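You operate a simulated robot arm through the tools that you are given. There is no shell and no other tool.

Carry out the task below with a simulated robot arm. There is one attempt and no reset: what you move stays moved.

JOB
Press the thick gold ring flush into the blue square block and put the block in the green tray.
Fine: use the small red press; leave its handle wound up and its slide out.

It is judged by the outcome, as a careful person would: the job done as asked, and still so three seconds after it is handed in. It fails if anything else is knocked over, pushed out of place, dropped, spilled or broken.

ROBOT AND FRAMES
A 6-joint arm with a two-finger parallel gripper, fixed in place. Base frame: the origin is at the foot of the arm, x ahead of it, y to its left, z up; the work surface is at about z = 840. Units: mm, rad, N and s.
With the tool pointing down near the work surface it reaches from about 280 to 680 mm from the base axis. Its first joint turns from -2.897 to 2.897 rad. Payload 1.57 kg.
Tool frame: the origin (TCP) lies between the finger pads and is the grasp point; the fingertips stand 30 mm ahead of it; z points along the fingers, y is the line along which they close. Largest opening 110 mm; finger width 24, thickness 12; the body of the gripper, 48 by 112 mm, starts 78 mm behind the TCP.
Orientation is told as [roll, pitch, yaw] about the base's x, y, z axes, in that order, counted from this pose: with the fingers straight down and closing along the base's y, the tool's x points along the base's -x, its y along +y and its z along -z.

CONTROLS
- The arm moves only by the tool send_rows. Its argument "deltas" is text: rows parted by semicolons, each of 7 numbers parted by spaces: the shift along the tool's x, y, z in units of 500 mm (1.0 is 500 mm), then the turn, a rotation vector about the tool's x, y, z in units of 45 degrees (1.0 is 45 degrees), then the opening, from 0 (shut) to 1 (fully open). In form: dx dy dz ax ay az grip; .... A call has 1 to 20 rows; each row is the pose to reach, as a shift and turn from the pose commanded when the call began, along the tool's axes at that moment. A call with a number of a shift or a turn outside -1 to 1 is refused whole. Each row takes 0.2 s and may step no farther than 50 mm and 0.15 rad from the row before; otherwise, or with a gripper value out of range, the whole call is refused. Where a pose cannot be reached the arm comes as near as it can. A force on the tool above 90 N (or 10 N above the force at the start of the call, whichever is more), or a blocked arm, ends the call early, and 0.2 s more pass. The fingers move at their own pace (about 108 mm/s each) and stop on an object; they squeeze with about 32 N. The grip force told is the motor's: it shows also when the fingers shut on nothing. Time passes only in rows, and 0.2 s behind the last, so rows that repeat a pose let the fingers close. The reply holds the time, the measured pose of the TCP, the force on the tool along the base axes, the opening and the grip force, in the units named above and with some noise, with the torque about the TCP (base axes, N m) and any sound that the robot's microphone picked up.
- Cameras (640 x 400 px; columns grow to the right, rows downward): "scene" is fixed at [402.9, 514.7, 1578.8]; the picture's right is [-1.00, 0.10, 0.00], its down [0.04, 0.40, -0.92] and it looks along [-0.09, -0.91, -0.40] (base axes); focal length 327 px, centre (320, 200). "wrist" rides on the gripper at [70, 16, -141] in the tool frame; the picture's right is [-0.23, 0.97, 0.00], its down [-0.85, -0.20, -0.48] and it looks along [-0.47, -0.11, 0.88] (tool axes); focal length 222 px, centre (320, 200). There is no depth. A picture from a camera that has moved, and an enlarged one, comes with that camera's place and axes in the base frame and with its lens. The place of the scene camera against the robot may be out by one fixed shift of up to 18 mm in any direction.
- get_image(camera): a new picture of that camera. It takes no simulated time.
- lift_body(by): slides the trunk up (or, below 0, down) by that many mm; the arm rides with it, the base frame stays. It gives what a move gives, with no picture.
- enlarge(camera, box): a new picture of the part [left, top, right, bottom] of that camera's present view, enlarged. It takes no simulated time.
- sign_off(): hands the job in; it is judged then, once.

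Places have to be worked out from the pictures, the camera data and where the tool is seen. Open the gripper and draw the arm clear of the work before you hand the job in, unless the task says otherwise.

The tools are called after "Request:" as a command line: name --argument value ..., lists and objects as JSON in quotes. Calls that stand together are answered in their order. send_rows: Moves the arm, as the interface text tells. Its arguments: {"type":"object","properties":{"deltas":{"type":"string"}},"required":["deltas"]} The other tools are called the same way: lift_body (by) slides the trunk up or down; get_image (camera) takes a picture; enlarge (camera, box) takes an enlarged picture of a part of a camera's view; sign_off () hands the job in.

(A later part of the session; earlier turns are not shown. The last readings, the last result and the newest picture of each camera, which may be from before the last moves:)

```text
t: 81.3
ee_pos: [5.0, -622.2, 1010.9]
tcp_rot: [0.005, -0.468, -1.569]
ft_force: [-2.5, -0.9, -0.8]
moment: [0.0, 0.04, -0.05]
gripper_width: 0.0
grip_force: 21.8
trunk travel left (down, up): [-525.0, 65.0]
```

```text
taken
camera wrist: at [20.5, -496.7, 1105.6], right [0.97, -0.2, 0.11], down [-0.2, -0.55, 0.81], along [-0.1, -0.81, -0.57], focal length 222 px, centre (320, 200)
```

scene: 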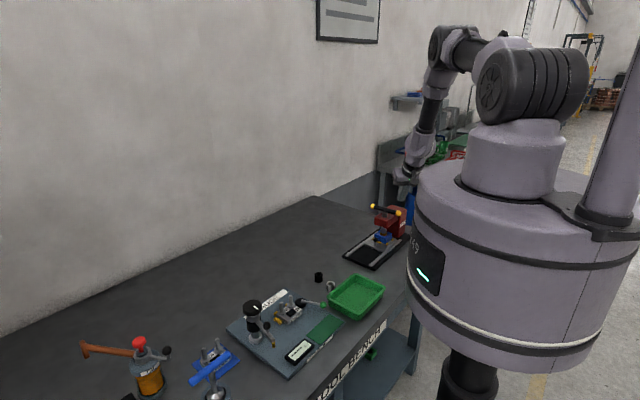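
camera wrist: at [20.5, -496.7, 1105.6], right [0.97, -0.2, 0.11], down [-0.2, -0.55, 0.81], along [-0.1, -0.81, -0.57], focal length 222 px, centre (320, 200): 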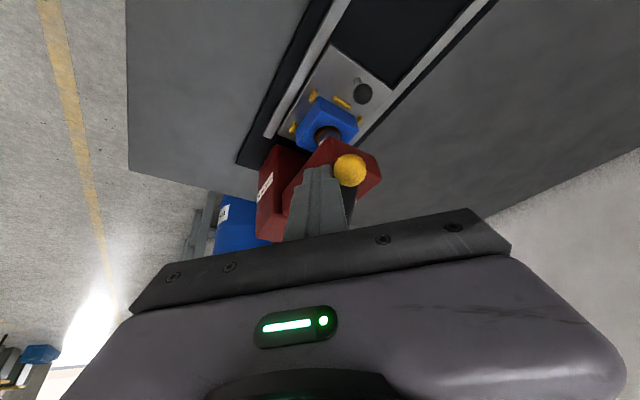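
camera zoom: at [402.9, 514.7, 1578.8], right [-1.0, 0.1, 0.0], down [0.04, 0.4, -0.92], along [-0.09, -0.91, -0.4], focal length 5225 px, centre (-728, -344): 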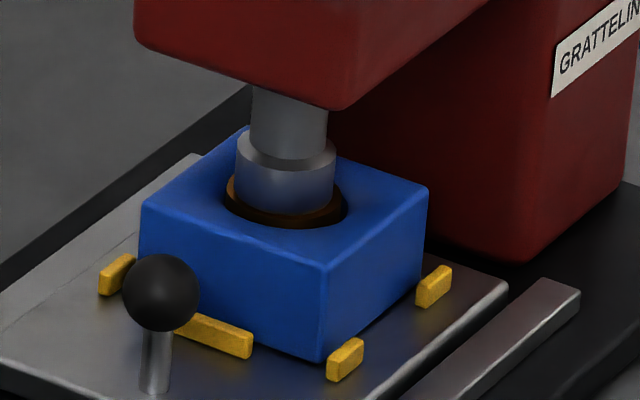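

About 2.5–3 mm still proud. Now smaller steps: another ~10°.

Request:
send_rows --deltas "0.0021 0.007 0.0002 0 0 0 0; 0.0042 0.014 0.0003 0 0 0 0; 0.0042 0.014 0.0003 0 0 0 0"

Request:
enlarge --camera "scene" --box '[381, 230, 391, 238]'

Request:
enlarge --camera "scene" --box '[370, 215, 400, 240]'

Request:
enlarge --camera "wrist" --box '[290, 95, 370, 155]'

```text
t: 82.1
ee_pos: [10.6, -620.0, 1010.2]
tcp_rot: [0.007, -0.471, -1.57]
ft_force: [-13.0, -6.1, 0.1]
moment: [-0.11, 0.17, -0.31]
gripper_width: 0.0
grip_force: 21.8
trunk travel left (down, up): [-525.0, 65.0]
```

```text
16.00 times, centred on (386, 234) of scene
camera zoom: at [402.9, 514.7, 1578.8], right [-1.0, 0.1, 0.0], down [0.04, 0.4, -0.92], along [-0.09, -0.91, -0.4], focal length 5225 px, centre (-736, -344)
```

zoom: 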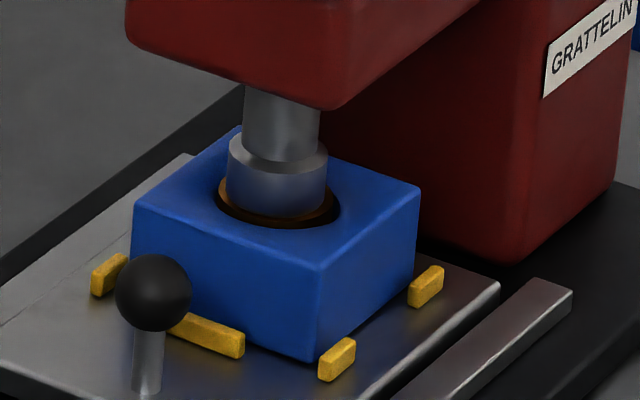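

```text
16.00 times, centred on (385, 228) of scene
camera zoom: at [402.9, 514.7, 1578.8], right [-1.0, 0.1, 0.0], down [0.04, 0.4, -0.92], along [-0.09, -0.91, -0.4], focal length 5225 px, centre (-720, -240)
```

zoom: 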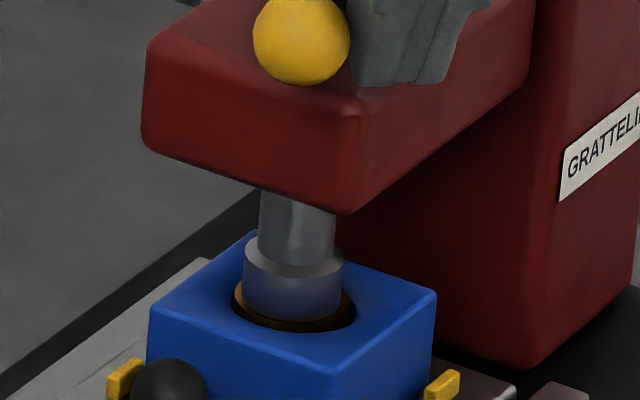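

```text
6.67 times, centred on (330, 125) of wrist
camera zoom: at [26.2, -495.4, 1104.5], right [0.97, -0.2, 0.11], down [-0.2, -0.55, 0.81], along [-0.1, -0.81, -0.57], focal length 1481 px, centre (253, 700)
```

zoom: 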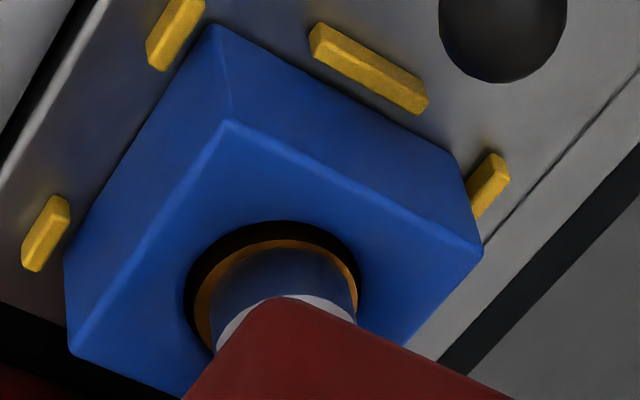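

Resistance has risen to ~14 N and I estimate 1.5–3 mm still proud. Continuing in 5° steps, checking force and nose position each time.

Request:
send_rows --deltas "0.0007 0.0037 0.0003 0 0 0 0; 0.0014 0.0074 0.0006 0 0 0 0; 0.0014 0.0074 0.0006 0 0 0 0"

Request:
enlarge --camera "scene" --box '[381, 230, 391, 238]'

Request:
enlarge --camera "wrist" --box '[290, 95, 370, 155]'

```text
t: 82.9
ee_pos: [13.9, -621.0, 1009.2]
tcp_rot: [0.007, -0.472, -1.571]
ft_force: [-20.7, -7.0, 1.9]
moment: [-0.13, 0.31, -0.45]
gripper_width: 0.0
grip_force: 21.1
trunk travel left (down, up): [-525.0, 65.0]
```

```text
16.00 times, centred on (386, 234) of scene
camera zoom: at [402.9, 514.7, 1578.8], right [-1.0, 0.1, 0.0], down [0.04, 0.4, -0.92], along [-0.09, -0.91, -0.4], focal length 5225 px, centre (-736, -344)
```

zoom: 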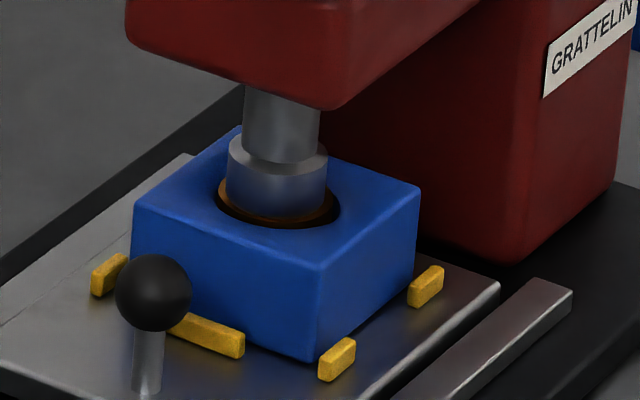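

```text
6.67 times, centred on (330, 125) of wrist
camera zoom: at [29.4, -494.8, 1103.9], right [0.97, -0.2, 0.11], down [-0.2, -0.55, 0.81], along [-0.1, -0.81, -0.57], focal length 1481 px, centre (253, 700)
```

zoom: 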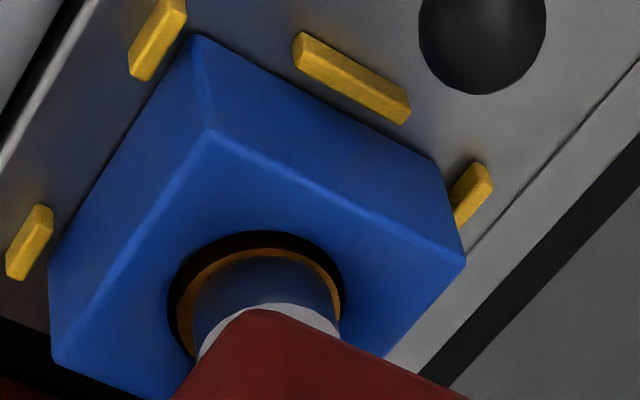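

Force is climbing (~22 N). I'll take maximum zooms from both cameras to judge how proud the ring is before going further.

Request:
enlarge --camera "wrist" --box '[306, 120, 342, 148]'

Request:
enlarge --camera "scene" --box '[383, 231, 387, 234]'

```text
14.29 times, centred on (324, 134) of wrist
camera zoom: at [29.4, -494.8, 1103.9], right [0.97, -0.2, 0.11], down [-0.2, -0.55, 0.81], along [-0.1, -0.81, -0.57], focal length 3173 px, centre (263, 1143)
```

zoom: 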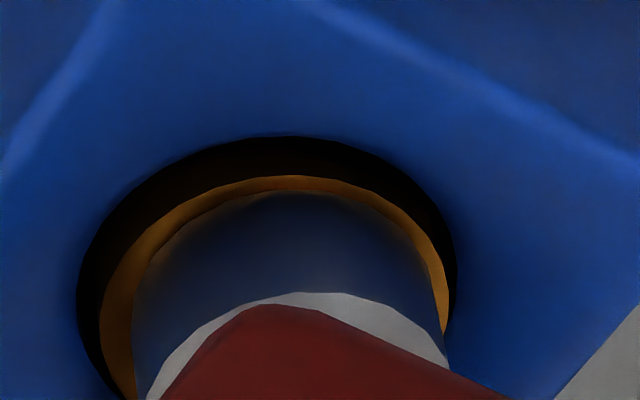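

```text
16.00 times, centred on (385, 232) of scene
camera zoom: at [402.9, 514.7, 1578.8], right [-1.0, 0.1, 0.0], down [0.04, 0.4, -0.92], along [-0.09, -0.91, -0.4], focal length 5225 px, centre (-720, -320)
```

zoom: 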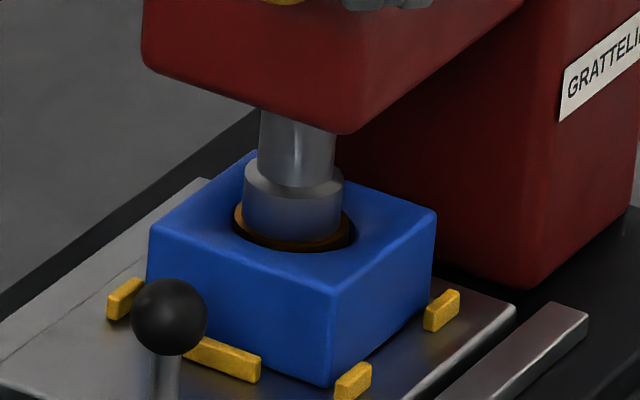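

The wrist zoom shows a dark band that suggests the ring is still ~2 mm proud. Another 5° step.

Request:
send_rows --deltas "0.0003 0.004 0.0005 0 0 0 0; 0.0005 0.008 0.001 0 0 0 0; 0.0005 0.008 0.001 0 0 0 0"

Request:
enlarge --camera "wrist" --box '[303, 122, 339, 150]'

Request:
enlarge --camera "scene" --box '[383, 231, 387, 234]'

```text
t: 83.7
ee_pos: [17.5, -621.5, 1008.5]
tcp_rot: [0.007, -0.472, -1.572]
ft_force: [-28.9, -6.3, 2.3]
moment: [-0.14, 0.43, -0.59]
gripper_width: 0.3
grip_force: 21.4
trunk travel left (down, up): [-525.0, 65.0]
```

```text
14.29 times, centred on (321, 136) of wrist
camera zoom: at [32.5, -494.4, 1103.2], right [0.97, -0.2, 0.11], down [-0.2, -0.55, 0.81], along [-0.1, -0.81, -0.57], focal length 3173 px, centre (306, 1114)
```

zoom: 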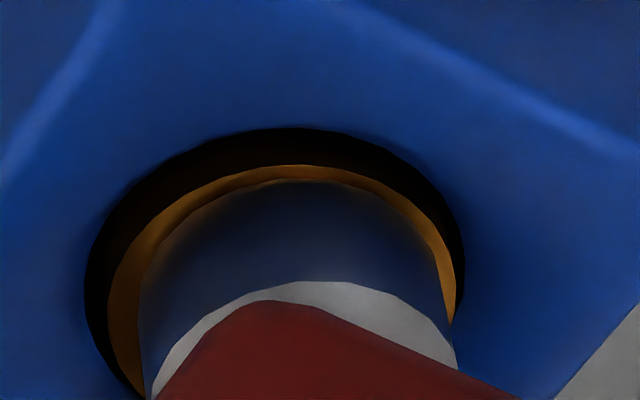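

```text
16.00 times, centred on (385, 232) of scene
camera zoom: at [402.9, 514.7, 1578.8], right [-1.0, 0.1, 0.0], down [0.04, 0.4, -0.92], along [-0.09, -0.91, -0.4], focal length 5225 px, centre (-720, -320)
```

zoom: 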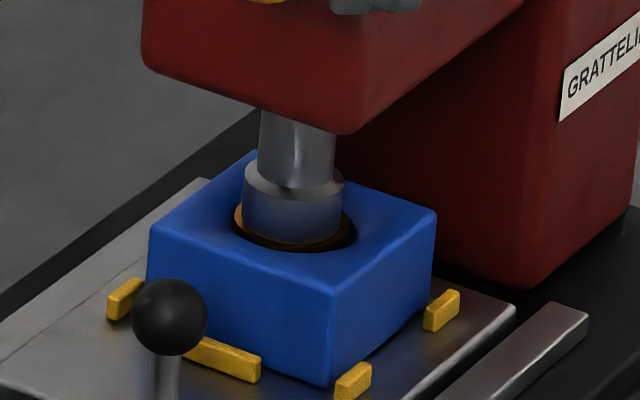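

Still moving steadily with force rising linearly (29 N), the band shrinking slowly. Another two 5° steps.

Request:
send_rows --deltas "-0.0001 0.004 0.0007 0 0 0 0; 0 0.008 0.0012 0 0 0 0; -0.0004 0.0122 0.0021 0 0 0 0; -0.0008 0.0164 0.003 0 0 0 0; -0.0008 0.0164 0.003 0 0 0 0"

Request:
enlarge --camera "wrist" --box '[298, 122, 334, 150]'

Request:
enlarge --camera "scene" --box '[383, 231, 387, 234]'

```text
t: 84.9
ee_pos: [19.1, -619.6, 1008.5]
tcp_rot: [0.011, -0.472, -1.577]
ft_force: [-65.8, 6.7, 4.4]
moment: [-0.01, 0.92, -1.22]
gripper_width: 0.0
grip_force: 21.1
trunk travel left (down, up): [-525.0, 65.0]
```

```text
14.29 times, centred on (316, 136) of wrist
camera zoom: at [34.2, -493.6, 1102.6], right [0.97, -0.2, 0.11], down [-0.21, -0.55, 0.81], along [-0.1, -0.81, -0.57], focal length 3173 px, centre (377, 1114)
```

zoom: 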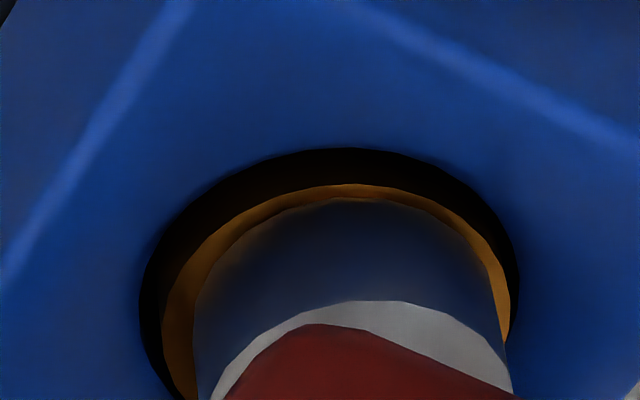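

```text
16.00 times, centred on (385, 232) of scene
camera zoom: at [402.9, 514.7, 1578.8], right [-1.0, 0.1, 0.0], down [0.04, 0.4, -0.92], along [-0.09, -0.91, -0.4], focal length 5225 px, centre (-720, -320)
```

zoom: 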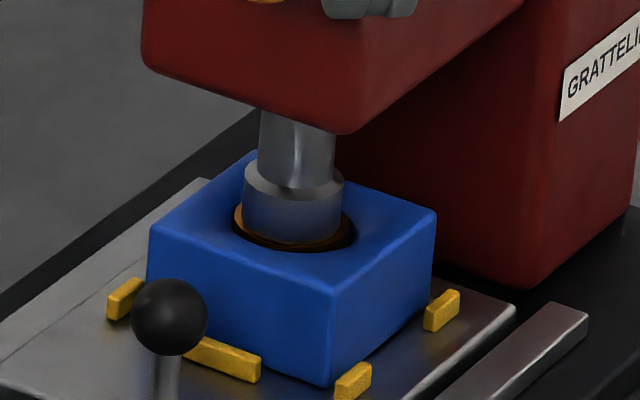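

Force jumped to 66 N with almost no motion: something has come to a hard stop. I need to see whether that is the ring seated or the handle touching something.

Request:
get_image --camera "wrist"

Request:
enlarge --camera "wrist" --box '[200, 90, 400, 240]'

Request:
enlarge --camera "scene" --box '[365, 190, 415, 230]'

```text
taken
camera wrist: at [34.2, -493.6, 1102.6], right [0.97, -0.2, 0.11], down [-0.21, -0.55, 0.81], along [-0.1, -0.81, -0.57], focal length 222 px, centre (320, 200)
```

wrist: 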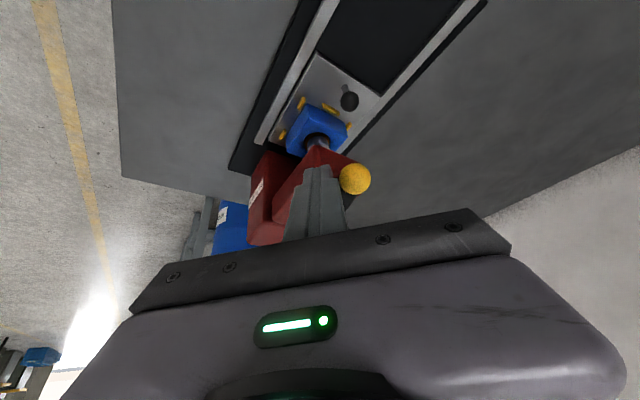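

```text
2.67 times, centred on (300, 165) of wrist
camera zoom: at [34.2, -493.6, 1102.6], right [0.97, -0.2, 0.11], down [-0.21, -0.55, 0.81], along [-0.1, -0.81, -0.57], focal length 592 px, centre (373, 293)
```

zoom: 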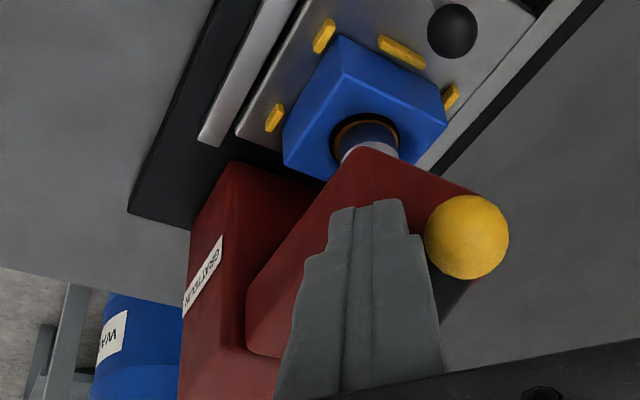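

```text
10.00 times, centred on (390, 210) of scene
camera zoom: at [402.9, 514.7, 1578.8], right [-1.0, 0.1, 0.0], down [0.04, 0.4, -0.92], along [-0.09, -0.91, -0.4], focal length 3266 px, centre (-380, 100)
```

zoom: 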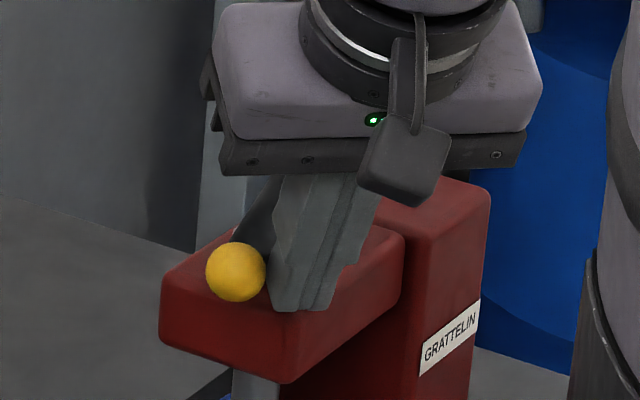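

The contact point works out at bar height, so the fingers are only touching the bar. I'll back off and retreat to inspect the far ball, the column and the ring.

Request:
send_rows --deltas "0 -0.012 0 0 0 0 0; 0 -0.024 0 0 0 0 0; 0 -0.03 -0.04 0 0 0 0; 0 -0.03 -0.12 0 0 0 0; 0 -0.03 -0.2 0 0 0 0; 0 -0.03 -0.28 0 0 0 0; 0 -0.03 -0.28 0 0 0 0"

Request:
get_image --camera "wrist"

Request:
enlarge --camera "wrist" --box '[220, 60, 400, 195]'

Request:
enlarge --camera "scene" --box '[365, 195, 415, 235]'

Request:
enlarge --camera "scene" --box '[376, 196, 406, 222]'

```text
t: 86.5
ee_pos: [16.1, -554.7, 1131.2]
tcp_rot: [0.047, -0.424, -1.575]
ft_force: [-0.8, 0.2, -1.1]
moment: [0.0, -0.03, -0.02]
gripper_width: 0.0
grip_force: 21.4
out of reach, approached as far as the arm can: row 4, 5, 6, 7
trunk travel left (down, up): [-525.0, 65.0]
```

```text
taken
camera wrist: at [27.2, -431.9, 1231.1], right [0.97, -0.19, 0.13], down [-0.22, -0.58, 0.78], along [-0.07, -0.79, -0.61], focal length 222 px, centre (320, 200)
```

wrist: 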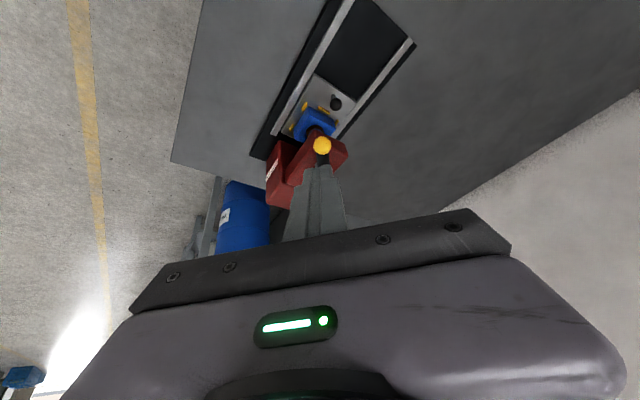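

```text
2.96 times, centred on (310, 128) of wrist
camera zoom: at [27.2, -431.9, 1231.1], right [0.97, -0.19, 0.13], down [-0.22, -0.58, 0.78], along [-0.07, -0.79, -0.61], focal length 658 px, centre (350, 415)
```

zoom: 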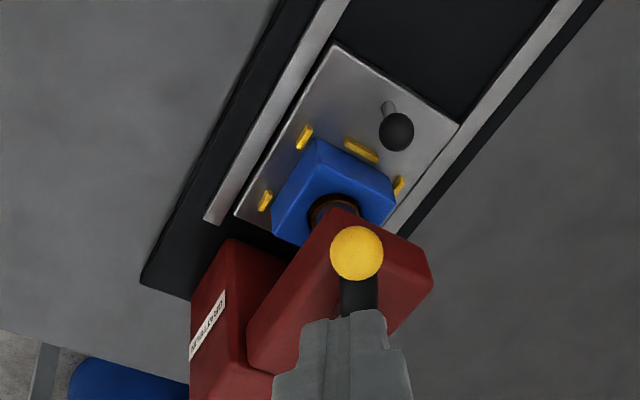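

```text
10.00 times, centred on (390, 215) of scene
camera zoom: at [402.9, 514.7, 1578.8], right [-1.0, 0.1, 0.0], down [0.04, 0.4, -0.92], along [-0.09, -0.91, -0.4], focal length 3266 px, centre (-380, 50)
```

zoom: 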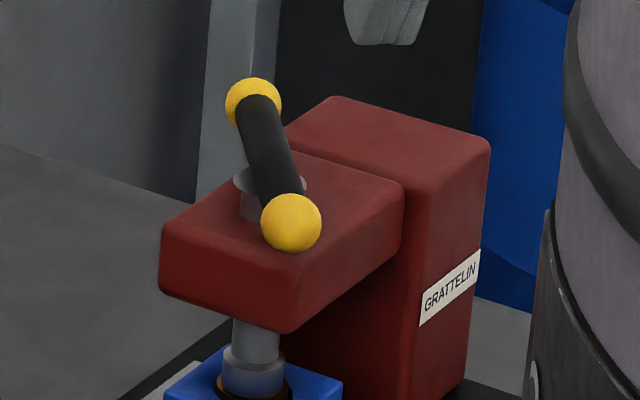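

```text
15.38 times, centred on (391, 209) of scene
camera zoom: at [402.9, 514.7, 1578.8], right [-1.0, 0.1, 0.0], down [0.04, 0.4, -0.92], along [-0.09, -0.91, -0.4], focal length 5024 px, centre (-772, 62)
```

zoom: 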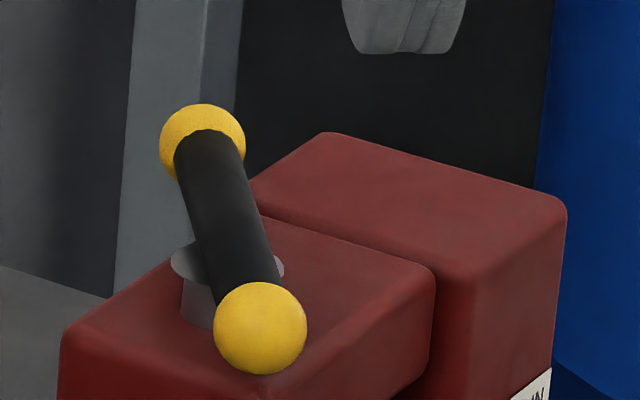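

The handle has turned back somewhat on its own when released. Let me see the nose and ring now.

Request:
enlarge --camera "scene" --box '[383, 231, 387, 234]'

Request:
enlarge --camera "wrist" --box '[298, 105, 340, 135]'

```text
16.00 times, centred on (385, 232) of scene
camera zoom: at [402.9, 514.7, 1578.8], right [-1.0, 0.1, 0.0], down [0.04, 0.4, -0.92], along [-0.09, -0.91, -0.4], focal length 5225 px, centre (-720, -320)
```

zoom: 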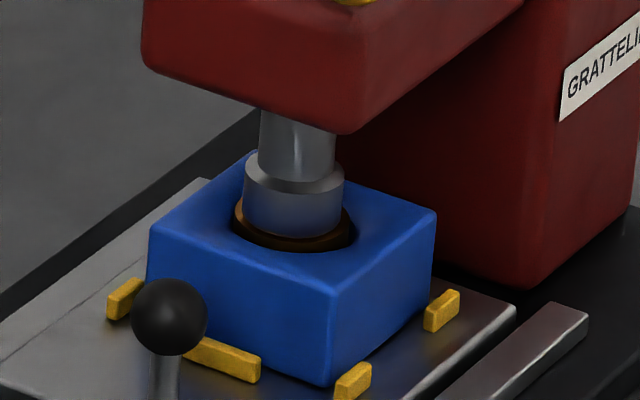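

```text
13.33 times, centred on (319, 120) of wrist
camera zoom: at [27.2, -431.9, 1231.1], right [0.97, -0.19, 0.13], down [-0.22, -0.58, 0.78], along [-0.07, -0.79, -0.61], focal length 2962 px, centre (333, 1267)
```

zoom: 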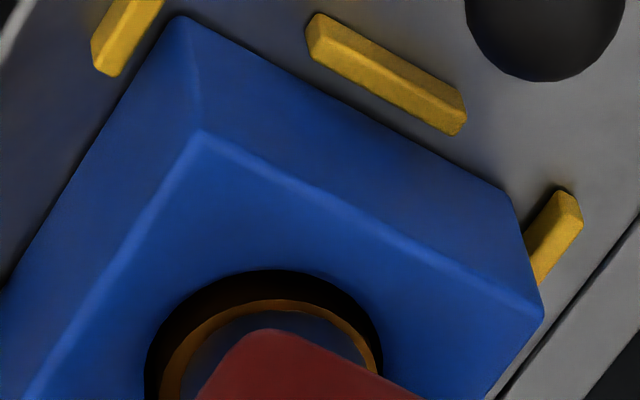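

The ring is seated only part way: released, the handle sprang back ~24° and the ring still looks ~4 mm proud, so it needs more torque. I'll re-approach this arm farther out, near the ball, for better leverage.

Request:
send_rows --deltas "-0.0176 -0.0147 0.0592 0.019 -0.02 0 0; -0.0352 -0.0293 0.1185 0.037 -0.04 0 0; -0.0528 -0.044 0.1777 0.056 -0.06 0 0; -0.0528 -0.044 0.1777 0.056 -0.06 0 0"

Request:
get_image --camera "wrist"

Request:
enlarge --camera "wrist" --box '[260, 60, 400, 180]'

```text
t: 87.5
ee_pos: [-14.7, -616.7, 1062.9]
tcp_rot: [-0.002, -0.491, -1.569]
ft_force: [0.0, -0.4, 0.2]
moment: [-0.01, 0.02, -0.02]
gripper_width: 0.1
grip_force: 21.4
out of reach, approached as far as the arm can: row 1, 2, 3, 4
trunk travel left (down, up): [-525.0, 65.0]
```

```text
taken
camera wrist: at [0.9, -488.3, 1155.0], right [0.97, -0.2, 0.11], down [-0.2, -0.53, 0.83], along [-0.11, -0.83, -0.55], focal length 222 px, centre (320, 200)
```

wrist: 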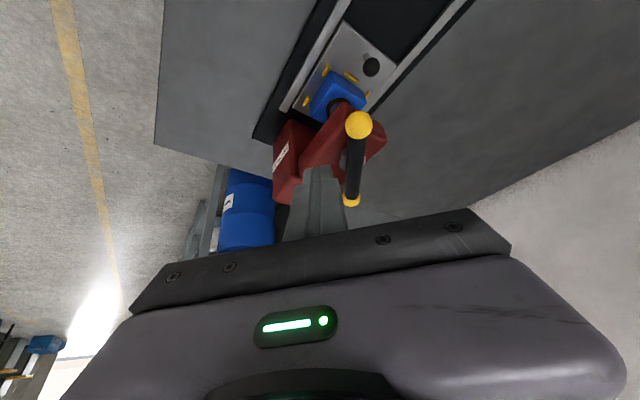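

```text
3.33 times, centred on (330, 120) of wrist
camera zoom: at [0.9, -488.3, 1155.0], right [0.97, -0.2, 0.11], down [-0.2, -0.53, 0.83], along [-0.11, -0.83, -0.55], focal length 740 px, centre (287, 467)
```

zoom: 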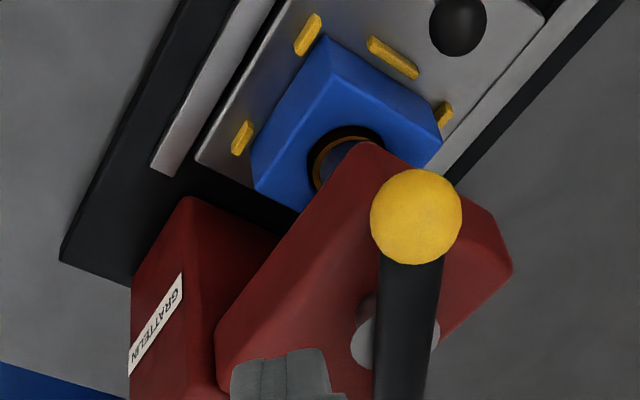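

Arm 2 now sits at ≈81°. Lowering beside it, close to the ball.

Request:
send_rows --deltas "0.0162 0 0.0302 0 0 0 0; 0.0323 0.008 0.0605 0 0 0 0; 0.0485 0.018 0.0907 0 0 0 0; 0.0485 0.018 0.0907 0 0 0 0"

Request:
get_image --camera "wrist"

Request:
enlarge --camera "scene" --box '[365, 190, 415, 230]'

```text
t: 88.5
ee_pos: [-16.6, -621.7, 1013.3]
tcp_rot: [-0.018, -0.519, -1.562]
ft_force: [-0.6, -0.5, -0.1]
moment: [0.0, -0.02, 0.01]
gripper_width: 0.0
grip_force: 20.7
out of reach, approached as far as the arm can: row 1, 2, 3, 4
trunk travel left (down, up): [-525.0, 65.0]
```

```text
taken
camera wrist: at [0.6, -490.4, 1101.8], right [0.98, -0.2, 0.1], down [-0.19, -0.5, 0.84], along [-0.12, -0.84, -0.53], focal length 222 px, centre (320, 200)
```

wrist: 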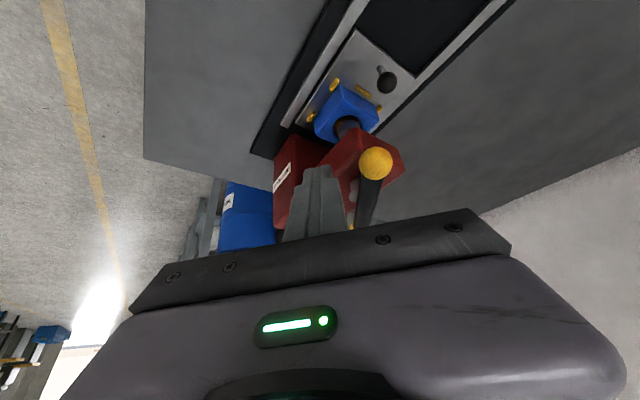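

```text
10.00 times, centred on (390, 210) of scene
camera zoom: at [402.9, 514.7, 1578.8], right [-1.0, 0.1, 0.0], down [0.04, 0.4, -0.92], along [-0.09, -0.91, -0.4], focal length 3266 px, centre (-380, 100)
```

zoom: 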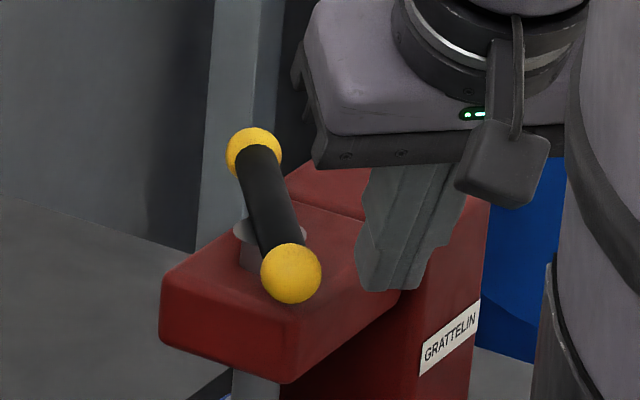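

The solver is near a wrist singularity with this tilt at the shorter radius. In this region a vertical tool reaches fine, so I'll retreat, straighten the tool, and reset the trunk to +100 mm.

Request:
send_rows --deltas "0 0 -0.06 0 0 0 0; 0 0 -0.14 0 0 0 0; 0 0 -0.22 0 0 0 0; 0 0 -0.3 -0.006 0.165 0.003 0; 0 0 -0.3 -0.012 0.33 0.006 0; 0 0 -0.3 -0.018 0.495 0.009 0; 0 0 -0.3 -0.023 0.661 0.011 0; 0 0 -0.3 -0.023 0.661 0.011 0"

Request:
get_image --camera "scene"

```text
t: 90.3
ee_pos: [-15.2, -546.5, 1154.5]
tcp_rot: [-0.06, -0.269, -1.587]
ft_force: [-0.3, -0.1, 0.5]
moment: [-0.03, 0.02, 0.01]
gripper_width: 0.1
grip_force: 21.5
out of reach, approached as far as the arm can: row 1, 2, 3, 4, 5, 6, 7, 8
trunk travel left (down, up): [-525.0, 65.0]
```

```text
taken
```

scene: 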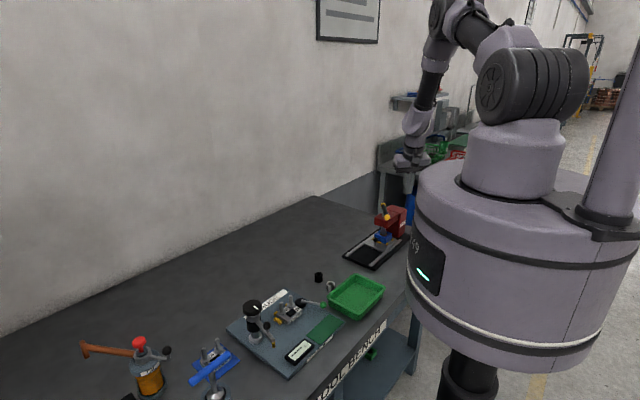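

The wrist only bends one way, so tilt must shrink as radius shrinks. Straightening to vertical while rising, then lowering the trunk to +100.

Request:
send_rows --deltas "-0.014 0 -0.051 -0.025 0.115 -0.007 0; -0.028 0 -0.103 -0.05 0.23 -0.014 0; -0.0426 0 -0.154 -0.076 0.343 -0.02 0; -0.0426 0 -0.154 -0.076 0.343 -0.02 0"

Request:
lift_body --by -200

Request:
send_rows --deltas "0 0 0.002 0 0 0 0; 0 0 0.002 0 0 0 0"

Request:
get_image --camera "wrist"

Request:
enlarge --camera "scene" --box '[365, 195, 415, 235]'

```text
t: 91.3
ee_pos: [-3.5, -523.1, 1184.1]
tcp_rot: [-0.094, -0.194, -1.584]
ft_force: [-0.6, 0.2, -0.9]
moment: [-0.01, -0.01, -0.01]
gripper_width: 0.1
grip_force: 21.2
out of reach, approached as far as the arm can: row 1, 2, 3, 4
trunk travel left (down, up): [-525.0, 65.0]
```

```text
t: 93.5
ee_pos: [-4.5, -523.4, 984.0]
tcp_rot: [-0.096, -0.197, -1.585]
ft_force: [0.0, 1.4, -0.3]
moment: [0.03, -0.02, -0.02]
gripper_width: 0.5
grip_force: 21.4
trunk travel left (down, up): [-325.0, 265.0]
```

```text
t: 94.1
ee_pos: [-3.4, -523.5, 982.1]
tcp_rot: [-0.095, -0.2, -1.584]
ft_force: [0.5, -0.4, 0.8]
moment: [0.0, 0.01, -0.02]
gripper_width: 0.1
grip_force: 20.7
trunk travel left (down, up): [-325.0, 265.0]
```

```text
taken
camera wrist: at [27.0, -428.1, 1105.3], right [0.97, -0.25, -0.05], down [-0.16, -0.74, 0.65], along [-0.2, -0.62, -0.76], focal length 222 px, centre (320, 200)
```

wrist: 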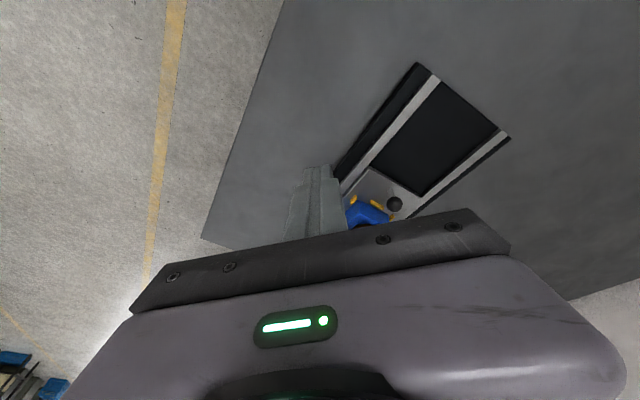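

```text
10.00 times, centred on (390, 215) of scene
camera zoom: at [402.9, 514.7, 1578.8], right [-1.0, 0.1, 0.0], down [0.04, 0.4, -0.92], along [-0.09, -0.91, -0.4], focal length 3266 px, centre (-380, 50)
```

zoom: 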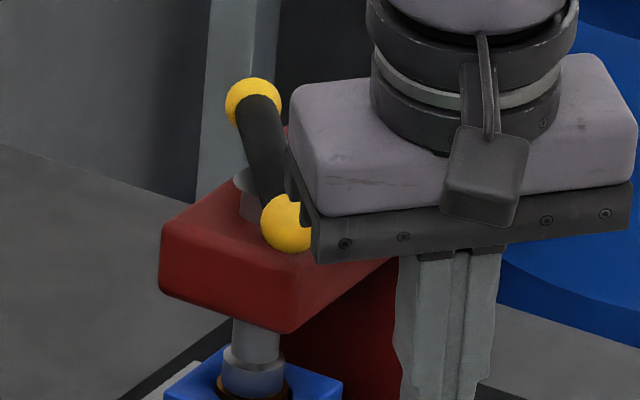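

Correcting the tool to vertical and rising at the new trunk height.

Request:
send_rows --deltas "-0.0119 -0.0056 -0.0588 -0.04 0.085 -0.006 0; -0.0239 -0.0111 -0.1176 -0.08 0.17 -0.011 0; -0.0358 -0.0167 -0.1764 -0.121 0.255 -0.017 0; -0.0358 -0.0167 -0.1764 -0.121 0.255 -0.017 0"

Request:
get_image --camera "wrist"

```text
t: 95.1
ee_pos: [3.4, -485.4, 1004.6]
tcp_rot: [-0.105, -0.141, -1.58]
ft_force: [0.9, 0.0, -0.5]
moment: [0.01, 0.0, -0.02]
gripper_width: 0.0
grip_force: 20.9
out of reach, approached as far as the arm can: row 1, 2, 3, 4
trunk travel left (down, up): [-325.0, 265.0]
```

```text
taken
camera wrist: at [34.9, -397.8, 1132.1], right [0.97, -0.25, -0.07], down [-0.16, -0.78, 0.61], along [-0.21, -0.58, -0.79], focal length 222 px, centre (320, 200)
```

wrist: 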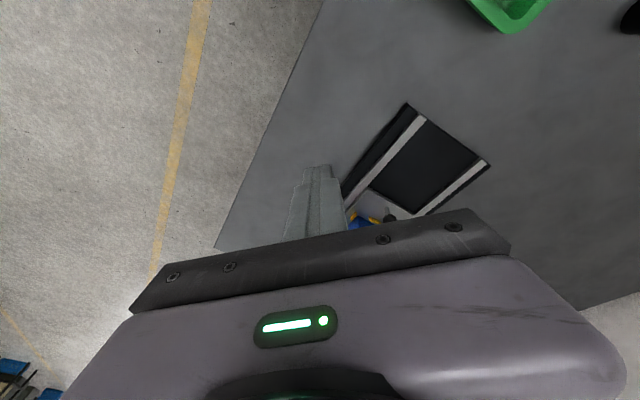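

The arm is hovering on the wrist singularity. Moving outward with a vertical target should restore a proper wrist bend.

Request:
send_rows --deltas "-0.04 0 0.006 -0.027 0.036 0 0; -0.08 0 0.012 -0.054 0.072 0 0; -0.12 0 0.017 -0.08 0.108 0 0; -0.16 0 0.022 -0.107 0.144 0 0; -0.198 0.003 0.028 -0.134 0.18 0 0; -0.198 0.003 0.028 -0.134 0.18 0 0"

Request:
get_image --camera "scene"

```text
t: 96.5
ee_pos: [-3.0, -559.4, 1003.1]
tcp_rot: [-0.113, -0.246, -1.583]
ft_force: [-0.6, -0.4, 0.6]
moment: [0.0, 0.0, 0.02]
gripper_width: 0.2
grip_force: 20.8
out of reach, approached as far as the arm can: row 1, 2, 3, 4, 5, 6
trunk travel left (down, up): [-325.0, 265.0]
```

```text
taken
```

scene: 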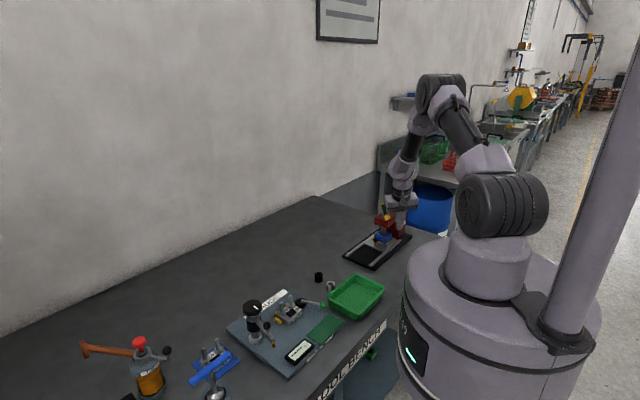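

Still pinned. I'll back away into free space and add a sideways tilt to pull the wrist out of the singular alignment.

Request:
send_rows --deltas "0.033 0 -0.034 0.05 0 0 0; 0.066 0 -0.068 0.1 0 0 0; 0.098 0 -0.102 0.2 0 0 0; 0.131 0 -0.136 0.3 0 0 0; 0.131 0 -0.136 0.4 0 0 0; 0.131 0 -0.136 0.5 0 0 0; 0.131 0 -0.136 0.5 0 0 0"

Request:
get_image --camera "scene"

```text
t: 98.1
ee_pos: [5.6, -478.4, 1052.0]
tcp_rot: [-0.505, -0.245, -1.583]
ft_force: [0.3, -0.1, -1.1]
moment: [-0.01, -0.01, 0.01]
gripper_width: 0.0
grip_force: 21.1
trunk travel left (down, up): [-325.0, 265.0]
```

```text
taken
```

scene: 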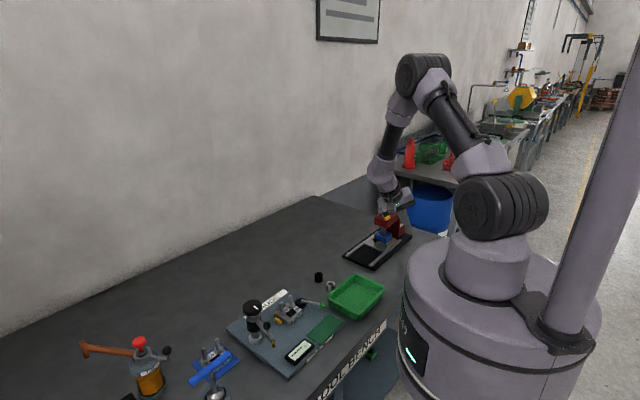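

Out of the singularity now. Sweep the tool around: first pitch inward, then remove the sideways tilt.

Request:
send_rows --deltas "0 0 0 0 0.139 -0.077 0; 0 0 0 0 0.278 -0.154 0; 0 0 0 0 0.418 -0.231 0; 0 0 0 0 0.557 -0.308 0; 0 0 0 0 0.557 -0.308 0"

Request:
send_rows --deltas "0 0 0 -0.13 0 0 0; 0 0 0 -0.26 0 0 0; 0 0 0 -0.39 0 0 0; 0 0 0 -0.52 0 0 0; 0 0 0 -0.643 0 0 0; 0 0 0 -0.643 0 0 0"

```text
t: 99.3
ee_pos: [-16.6, -454.1, 1038.6]
tcp_rot: [-0.515, 0.236, -1.57]
ft_force: [-0.3, 0.3, 0.5]
moment: [0.01, 0.03, 0.01]
gripper_width: 0.1
grip_force: 20.5
out of reach, approached as far as the arm can: row 4, 5
trunk travel left (down, up): [-325.0, 265.0]
```

```text
t: 100.7
ee_pos: [-49.9, -375.6, 989.2]
tcp_rot: [-0.198, 0.191, -1.571]
ft_force: [0.2, -0.2, 0.5]
moment: [-0.01, 0.01, 0.0]
gripper_width: 0.0
grip_force: 21.1
out of reach, approached as far as the arm can: row 1, 2, 3, 4, 5, 6
trunk travel left (down, up): [-325.0, 265.0]
```

Request:
get_image --camera "scene"

Request:
enlarge --camera "scene" --box '[360, 40, 500, 260]'

Request:
get_image --camera "wrist"

```text
taken
```

scene: 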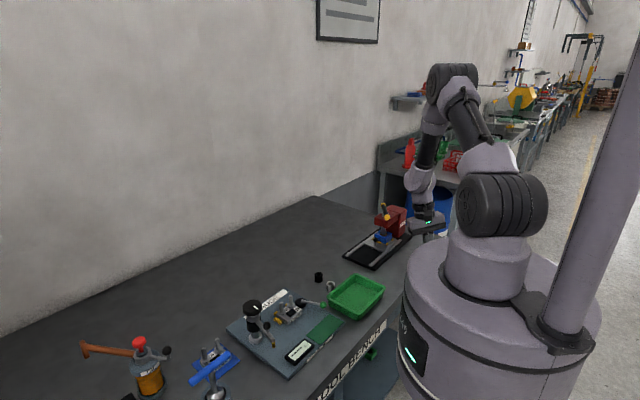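

```text
1.82 times, centred on (430, 150) of scene
camera zoom: at [402.9, 514.7, 1578.8], right [-1.0, 0.1, 0.0], down [0.04, 0.4, -0.92], along [-0.09, -0.91, -0.4], focal length 594 px, centre (120, 291)
```

zoom: 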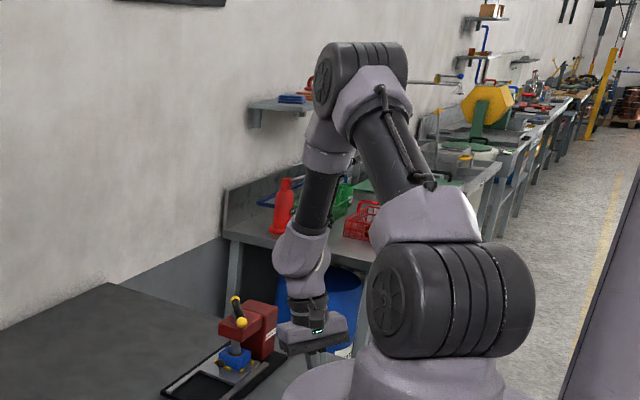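

```text
taken
camera wrist: at [-5.5, -333.8, 1135.4], right [0.95, -0.19, -0.23], down [-0.1, -0.94, 0.34], along [-0.28, -0.3, -0.91], focal length 222 px, centre (320, 200)
```

wrist: 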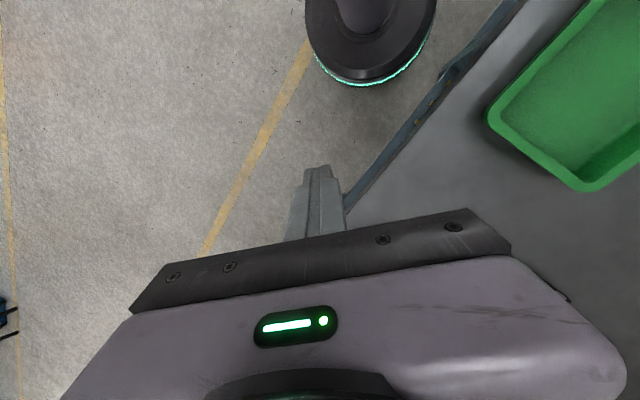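

The tool drifted toward the bench edge; joints are likely near a wrist-roll limit. I'll lift back over the bench while turning yaw back toward -45°, which was comfortable earlier.

Request:
send_rows --deltas "-0.0176 0.0083 -0.0432 0 0 -0.1667 0; -0.0352 0.0167 -0.0865 0 0 -0.3333 0; -0.0528 0.025 -0.1297 0 0 -0.5 0; -0.0703 0.0333 -0.1729 0 0 -0.6667 0; -0.0879 0.0417 -0.2162 0 0 -0.8333 0; -0.1055 0.05 -0.2594 0 0 -1 0; -0.1055 0.05 -0.2594 0 0 -1 0"

Request:
get_image --camera "scene"

```text
t: 102.3
ee_pos: [51.7, -384.3, 1050.3]
tcp_rot: [-0.175, 0.298, -0.87]
ft_force: [-0.7, -0.7, -0.2]
moment: [0.03, -0.05, -0.02]
gripper_width: 0.0
grip_force: 21.5
out of reach, approached as far as the arm can: row 1, 2, 3, 4, 5, 6, 7
trunk travel left (down, up): [-325.0, 265.0]
```

```text
taken
```

scene: 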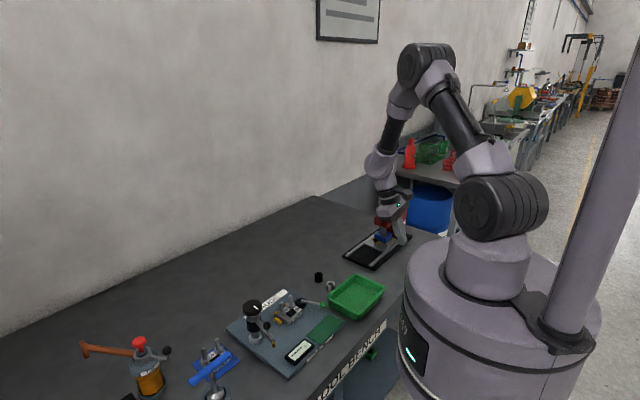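

Request:
send_rows --deltas "-0.02 -0.017 -0.01 -0.037 -0.062 0.011 0; -0.04 -0.033 -0.02 -0.074 -0.125 0.022 0; -0.06 -0.05 -0.03 -0.111 -0.187 0.033 0; -0.08 -0.067 -0.041 -0.149 -0.249 0.044 0; -0.1 -0.083 -0.051 -0.186 -0.312 0.055 0; -0.1174 -0.1 -0.0615 -0.223 -0.374 0.066 0; -0.1174 -0.1 -0.0615 -0.223 -0.374 0.066 0; -0.1174 -0.1 -0.0615 -0.223 -0.374 0.066 0; -0.1174 -0.1 -0.0615 -0.223 -0.374 0.066 0"

Request:
enlarge --camera "scene" --box '[360, 40, 500, 260]'

```text
t: 104.3
ee_pos: [112.3, -410.1, 1041.0]
tcp_rot: [-0.146, 0.028, -0.939]
ft_force: [-0.1, 0.9, -0.9]
moment: [0.01, 0.0, -0.01]
gripper_width: 0.3
grip_force: 21.8
out of reach, approached as far as the arm can: row 1, 2, 3, 4, 5, 6, 7, 8, 9
trunk travel left (down, up): [-325.0, 265.0]
```

```text
1.82 times, centred on (430, 150) of scene
camera zoom: at [402.9, 514.7, 1578.8], right [-1.0, 0.1, 0.0], down [0.04, 0.4, -0.92], along [-0.09, -0.91, -0.4], focal length 594 px, centre (120, 291)
```

zoom: 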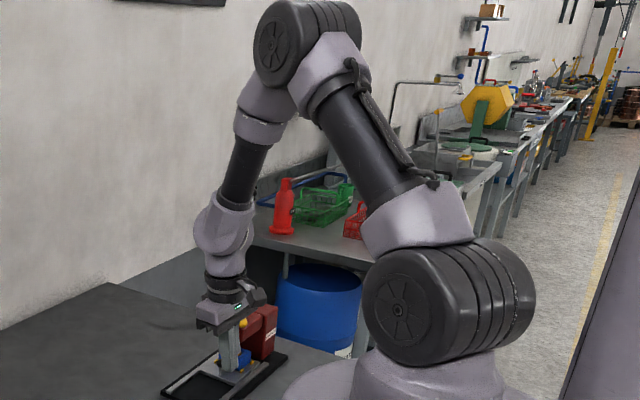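

I believe the wrist has flipped branch (forearm roll near its ±166° stop). I'll unwind it deliberately: first swing back to x≈0 with yaw -90° and a sideways tilt, then around through the outward tilt.

Request:
send_rows --deltas "0.0115 -0.0385 -0.0008 -0.004 0.02 0.133 0; 0.0229 -0.077 -0.0015 -0.008 0.039 0.265 0; 0.0344 -0.1156 -0.0023 -0.012 0.059 0.398 0; 0.0459 -0.1541 -0.003 -0.015 0.078 0.531 0; 0.0573 -0.1926 -0.0038 -0.019 0.098 0.663 0; 0.0688 -0.2311 -0.0045 -0.023 0.117 0.796 0; 0.0688 -0.2311 -0.0045 -0.023 0.117 0.796 0"

Request:
send_rows --deltas "0 0 0 0.1 0 0 0; 0 0 0 0.2 0 0 0; 0 0 0 0.3 0 0 0; 0 0 0 0.4 0 0 0; 0 0 0 0.5 0 0 0; 0 0 0 0.5 0 0 0"

```text
t: 105.9
ee_pos: [-4.7, -423.8, 1038.0]
tcp_rot: [-0.175, 0.002, -1.567]
ft_force: [-0.6, -0.5, -0.3]
moment: [0.02, 0.01, -0.02]
gripper_width: 0.2
grip_force: 21.3
out of reach, approached as far as the arm can: row 2, 3, 4, 5, 6, 7
trunk travel left (down, up): [-325.0, 265.0]
```

```text
t: 107.3
ee_pos: [-5.3, -424.2, 1038.2]
tcp_rot: [-0.54, 0.03, -1.572]
ft_force: [-0.2, 1.0, -0.8]
moment: [0.03, 0.01, 0.05]
gripper_width: 0.2
grip_force: 21.0
trunk travel left (down, up): [-325.0, 265.0]
```

That worked. Now swing the tilt from sideways to outward while moving outward and up.

Request:
send_rows --deltas "-0.0378 -0.0149 -0.0282 0 -0.133 0.08 0; -0.0755 -0.0298 -0.0563 0 -0.266 0.159 0; -0.1133 -0.0447 -0.0845 0 -0.399 0.239 0; -0.151 -0.0596 -0.1127 0 -0.532 0.319 0; -0.1888 -0.0745 -0.1408 0 -0.665 0.398 0; -0.2265 -0.0894 -0.169 0 -0.798 0.478 0; -0.2265 -0.0894 -0.169 0 -0.798 0.478 0"

Request:
get_image --camera "scene"

```text
t: 108.9
ee_pos: [1.1, -540.4, 1129.1]
tcp_rot: [-0.536, -0.705, -1.574]
ft_force: [-1.1, 0.1, 0.4]
moment: [-0.01, -0.01, -0.04]
gripper_width: 0.0
grip_force: 21.3
trunk travel left (down, up): [-325.0, 265.0]
```

```text
taken
```

scene: 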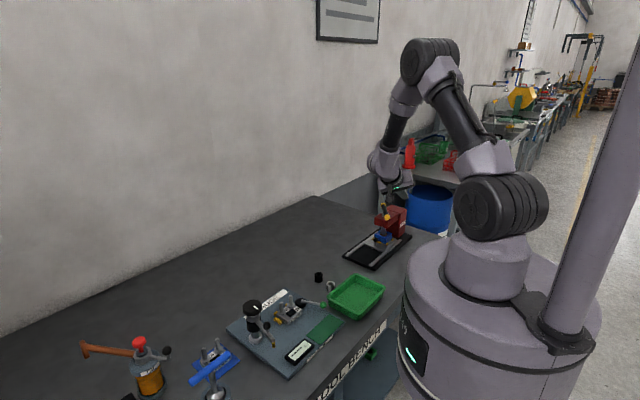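

Clean. Now remove the sideways component (roll to 0) while tilted outward.

Request:
send_rows --deltas "0 0 0 -0.137 0 0 0; 0 0 0 -0.273 0 0 0; 0 0 0 -0.41 0 0 0; 0 0 0 -0.546 0 0 0; 0 0 0 -0.683 0 0 0; 0 0 0 -0.683 0 0 0"

```text
t: 110.3
ee_pos: [0.3, -540.4, 1128.5]
tcp_rot: [-0.001, -0.701, -1.573]
ft_force: [0.3, 1.3, -0.4]
moment: [0.05, 0.03, -0.01]
gripper_width: 0.0
grip_force: 21.2
trunk travel left (down, up): [-325.0, 265.0]
```

Now cross through to vertical in the arm's own plane.

Request:
send_rows --deltas "0 0 0 0 0.149 0 0; 0 0 0 0 0.297 0 0; 0 0 0 0 0.446 0 0; 0 0 0 0 0.595 0 0; 0 0 0 0 0.743 0 0; 0 0 0 0 0.892 0 0; 0 0 0 0 0.892 0 0"

Request:
get_image --camera "wrist"

Request:
get_image --camera "scene"

```text
t: 111.9
ee_pos: [0.2, -539.9, 1129.0]
tcp_rot: [-0.002, 0.0, -1.572]
ft_force: [0.2, -0.7, 0.9]
moment: [-0.04, 0.0, 0.0]
gripper_width: 0.0
grip_force: 21.1
out of reach, approached as far as the arm can: row 2
trunk travel left (down, up): [-325.0, 265.0]
```

```text
taken
camera wrist: at [16.5, -470.3, 1271.1], right [0.97, -0.23, 0.0], down [-0.2, -0.85, 0.48], along [-0.11, -0.47, -0.88], focal length 222 px, centre (320, 200)
```

wrist: 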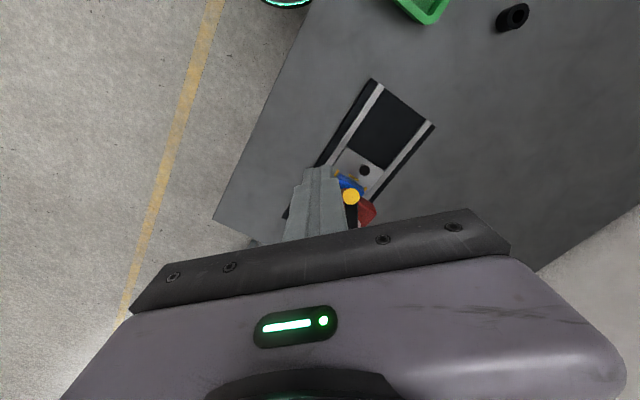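

```text
taken
```

scene: 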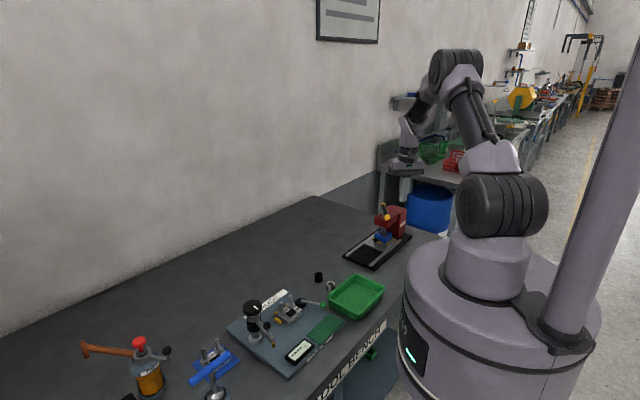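

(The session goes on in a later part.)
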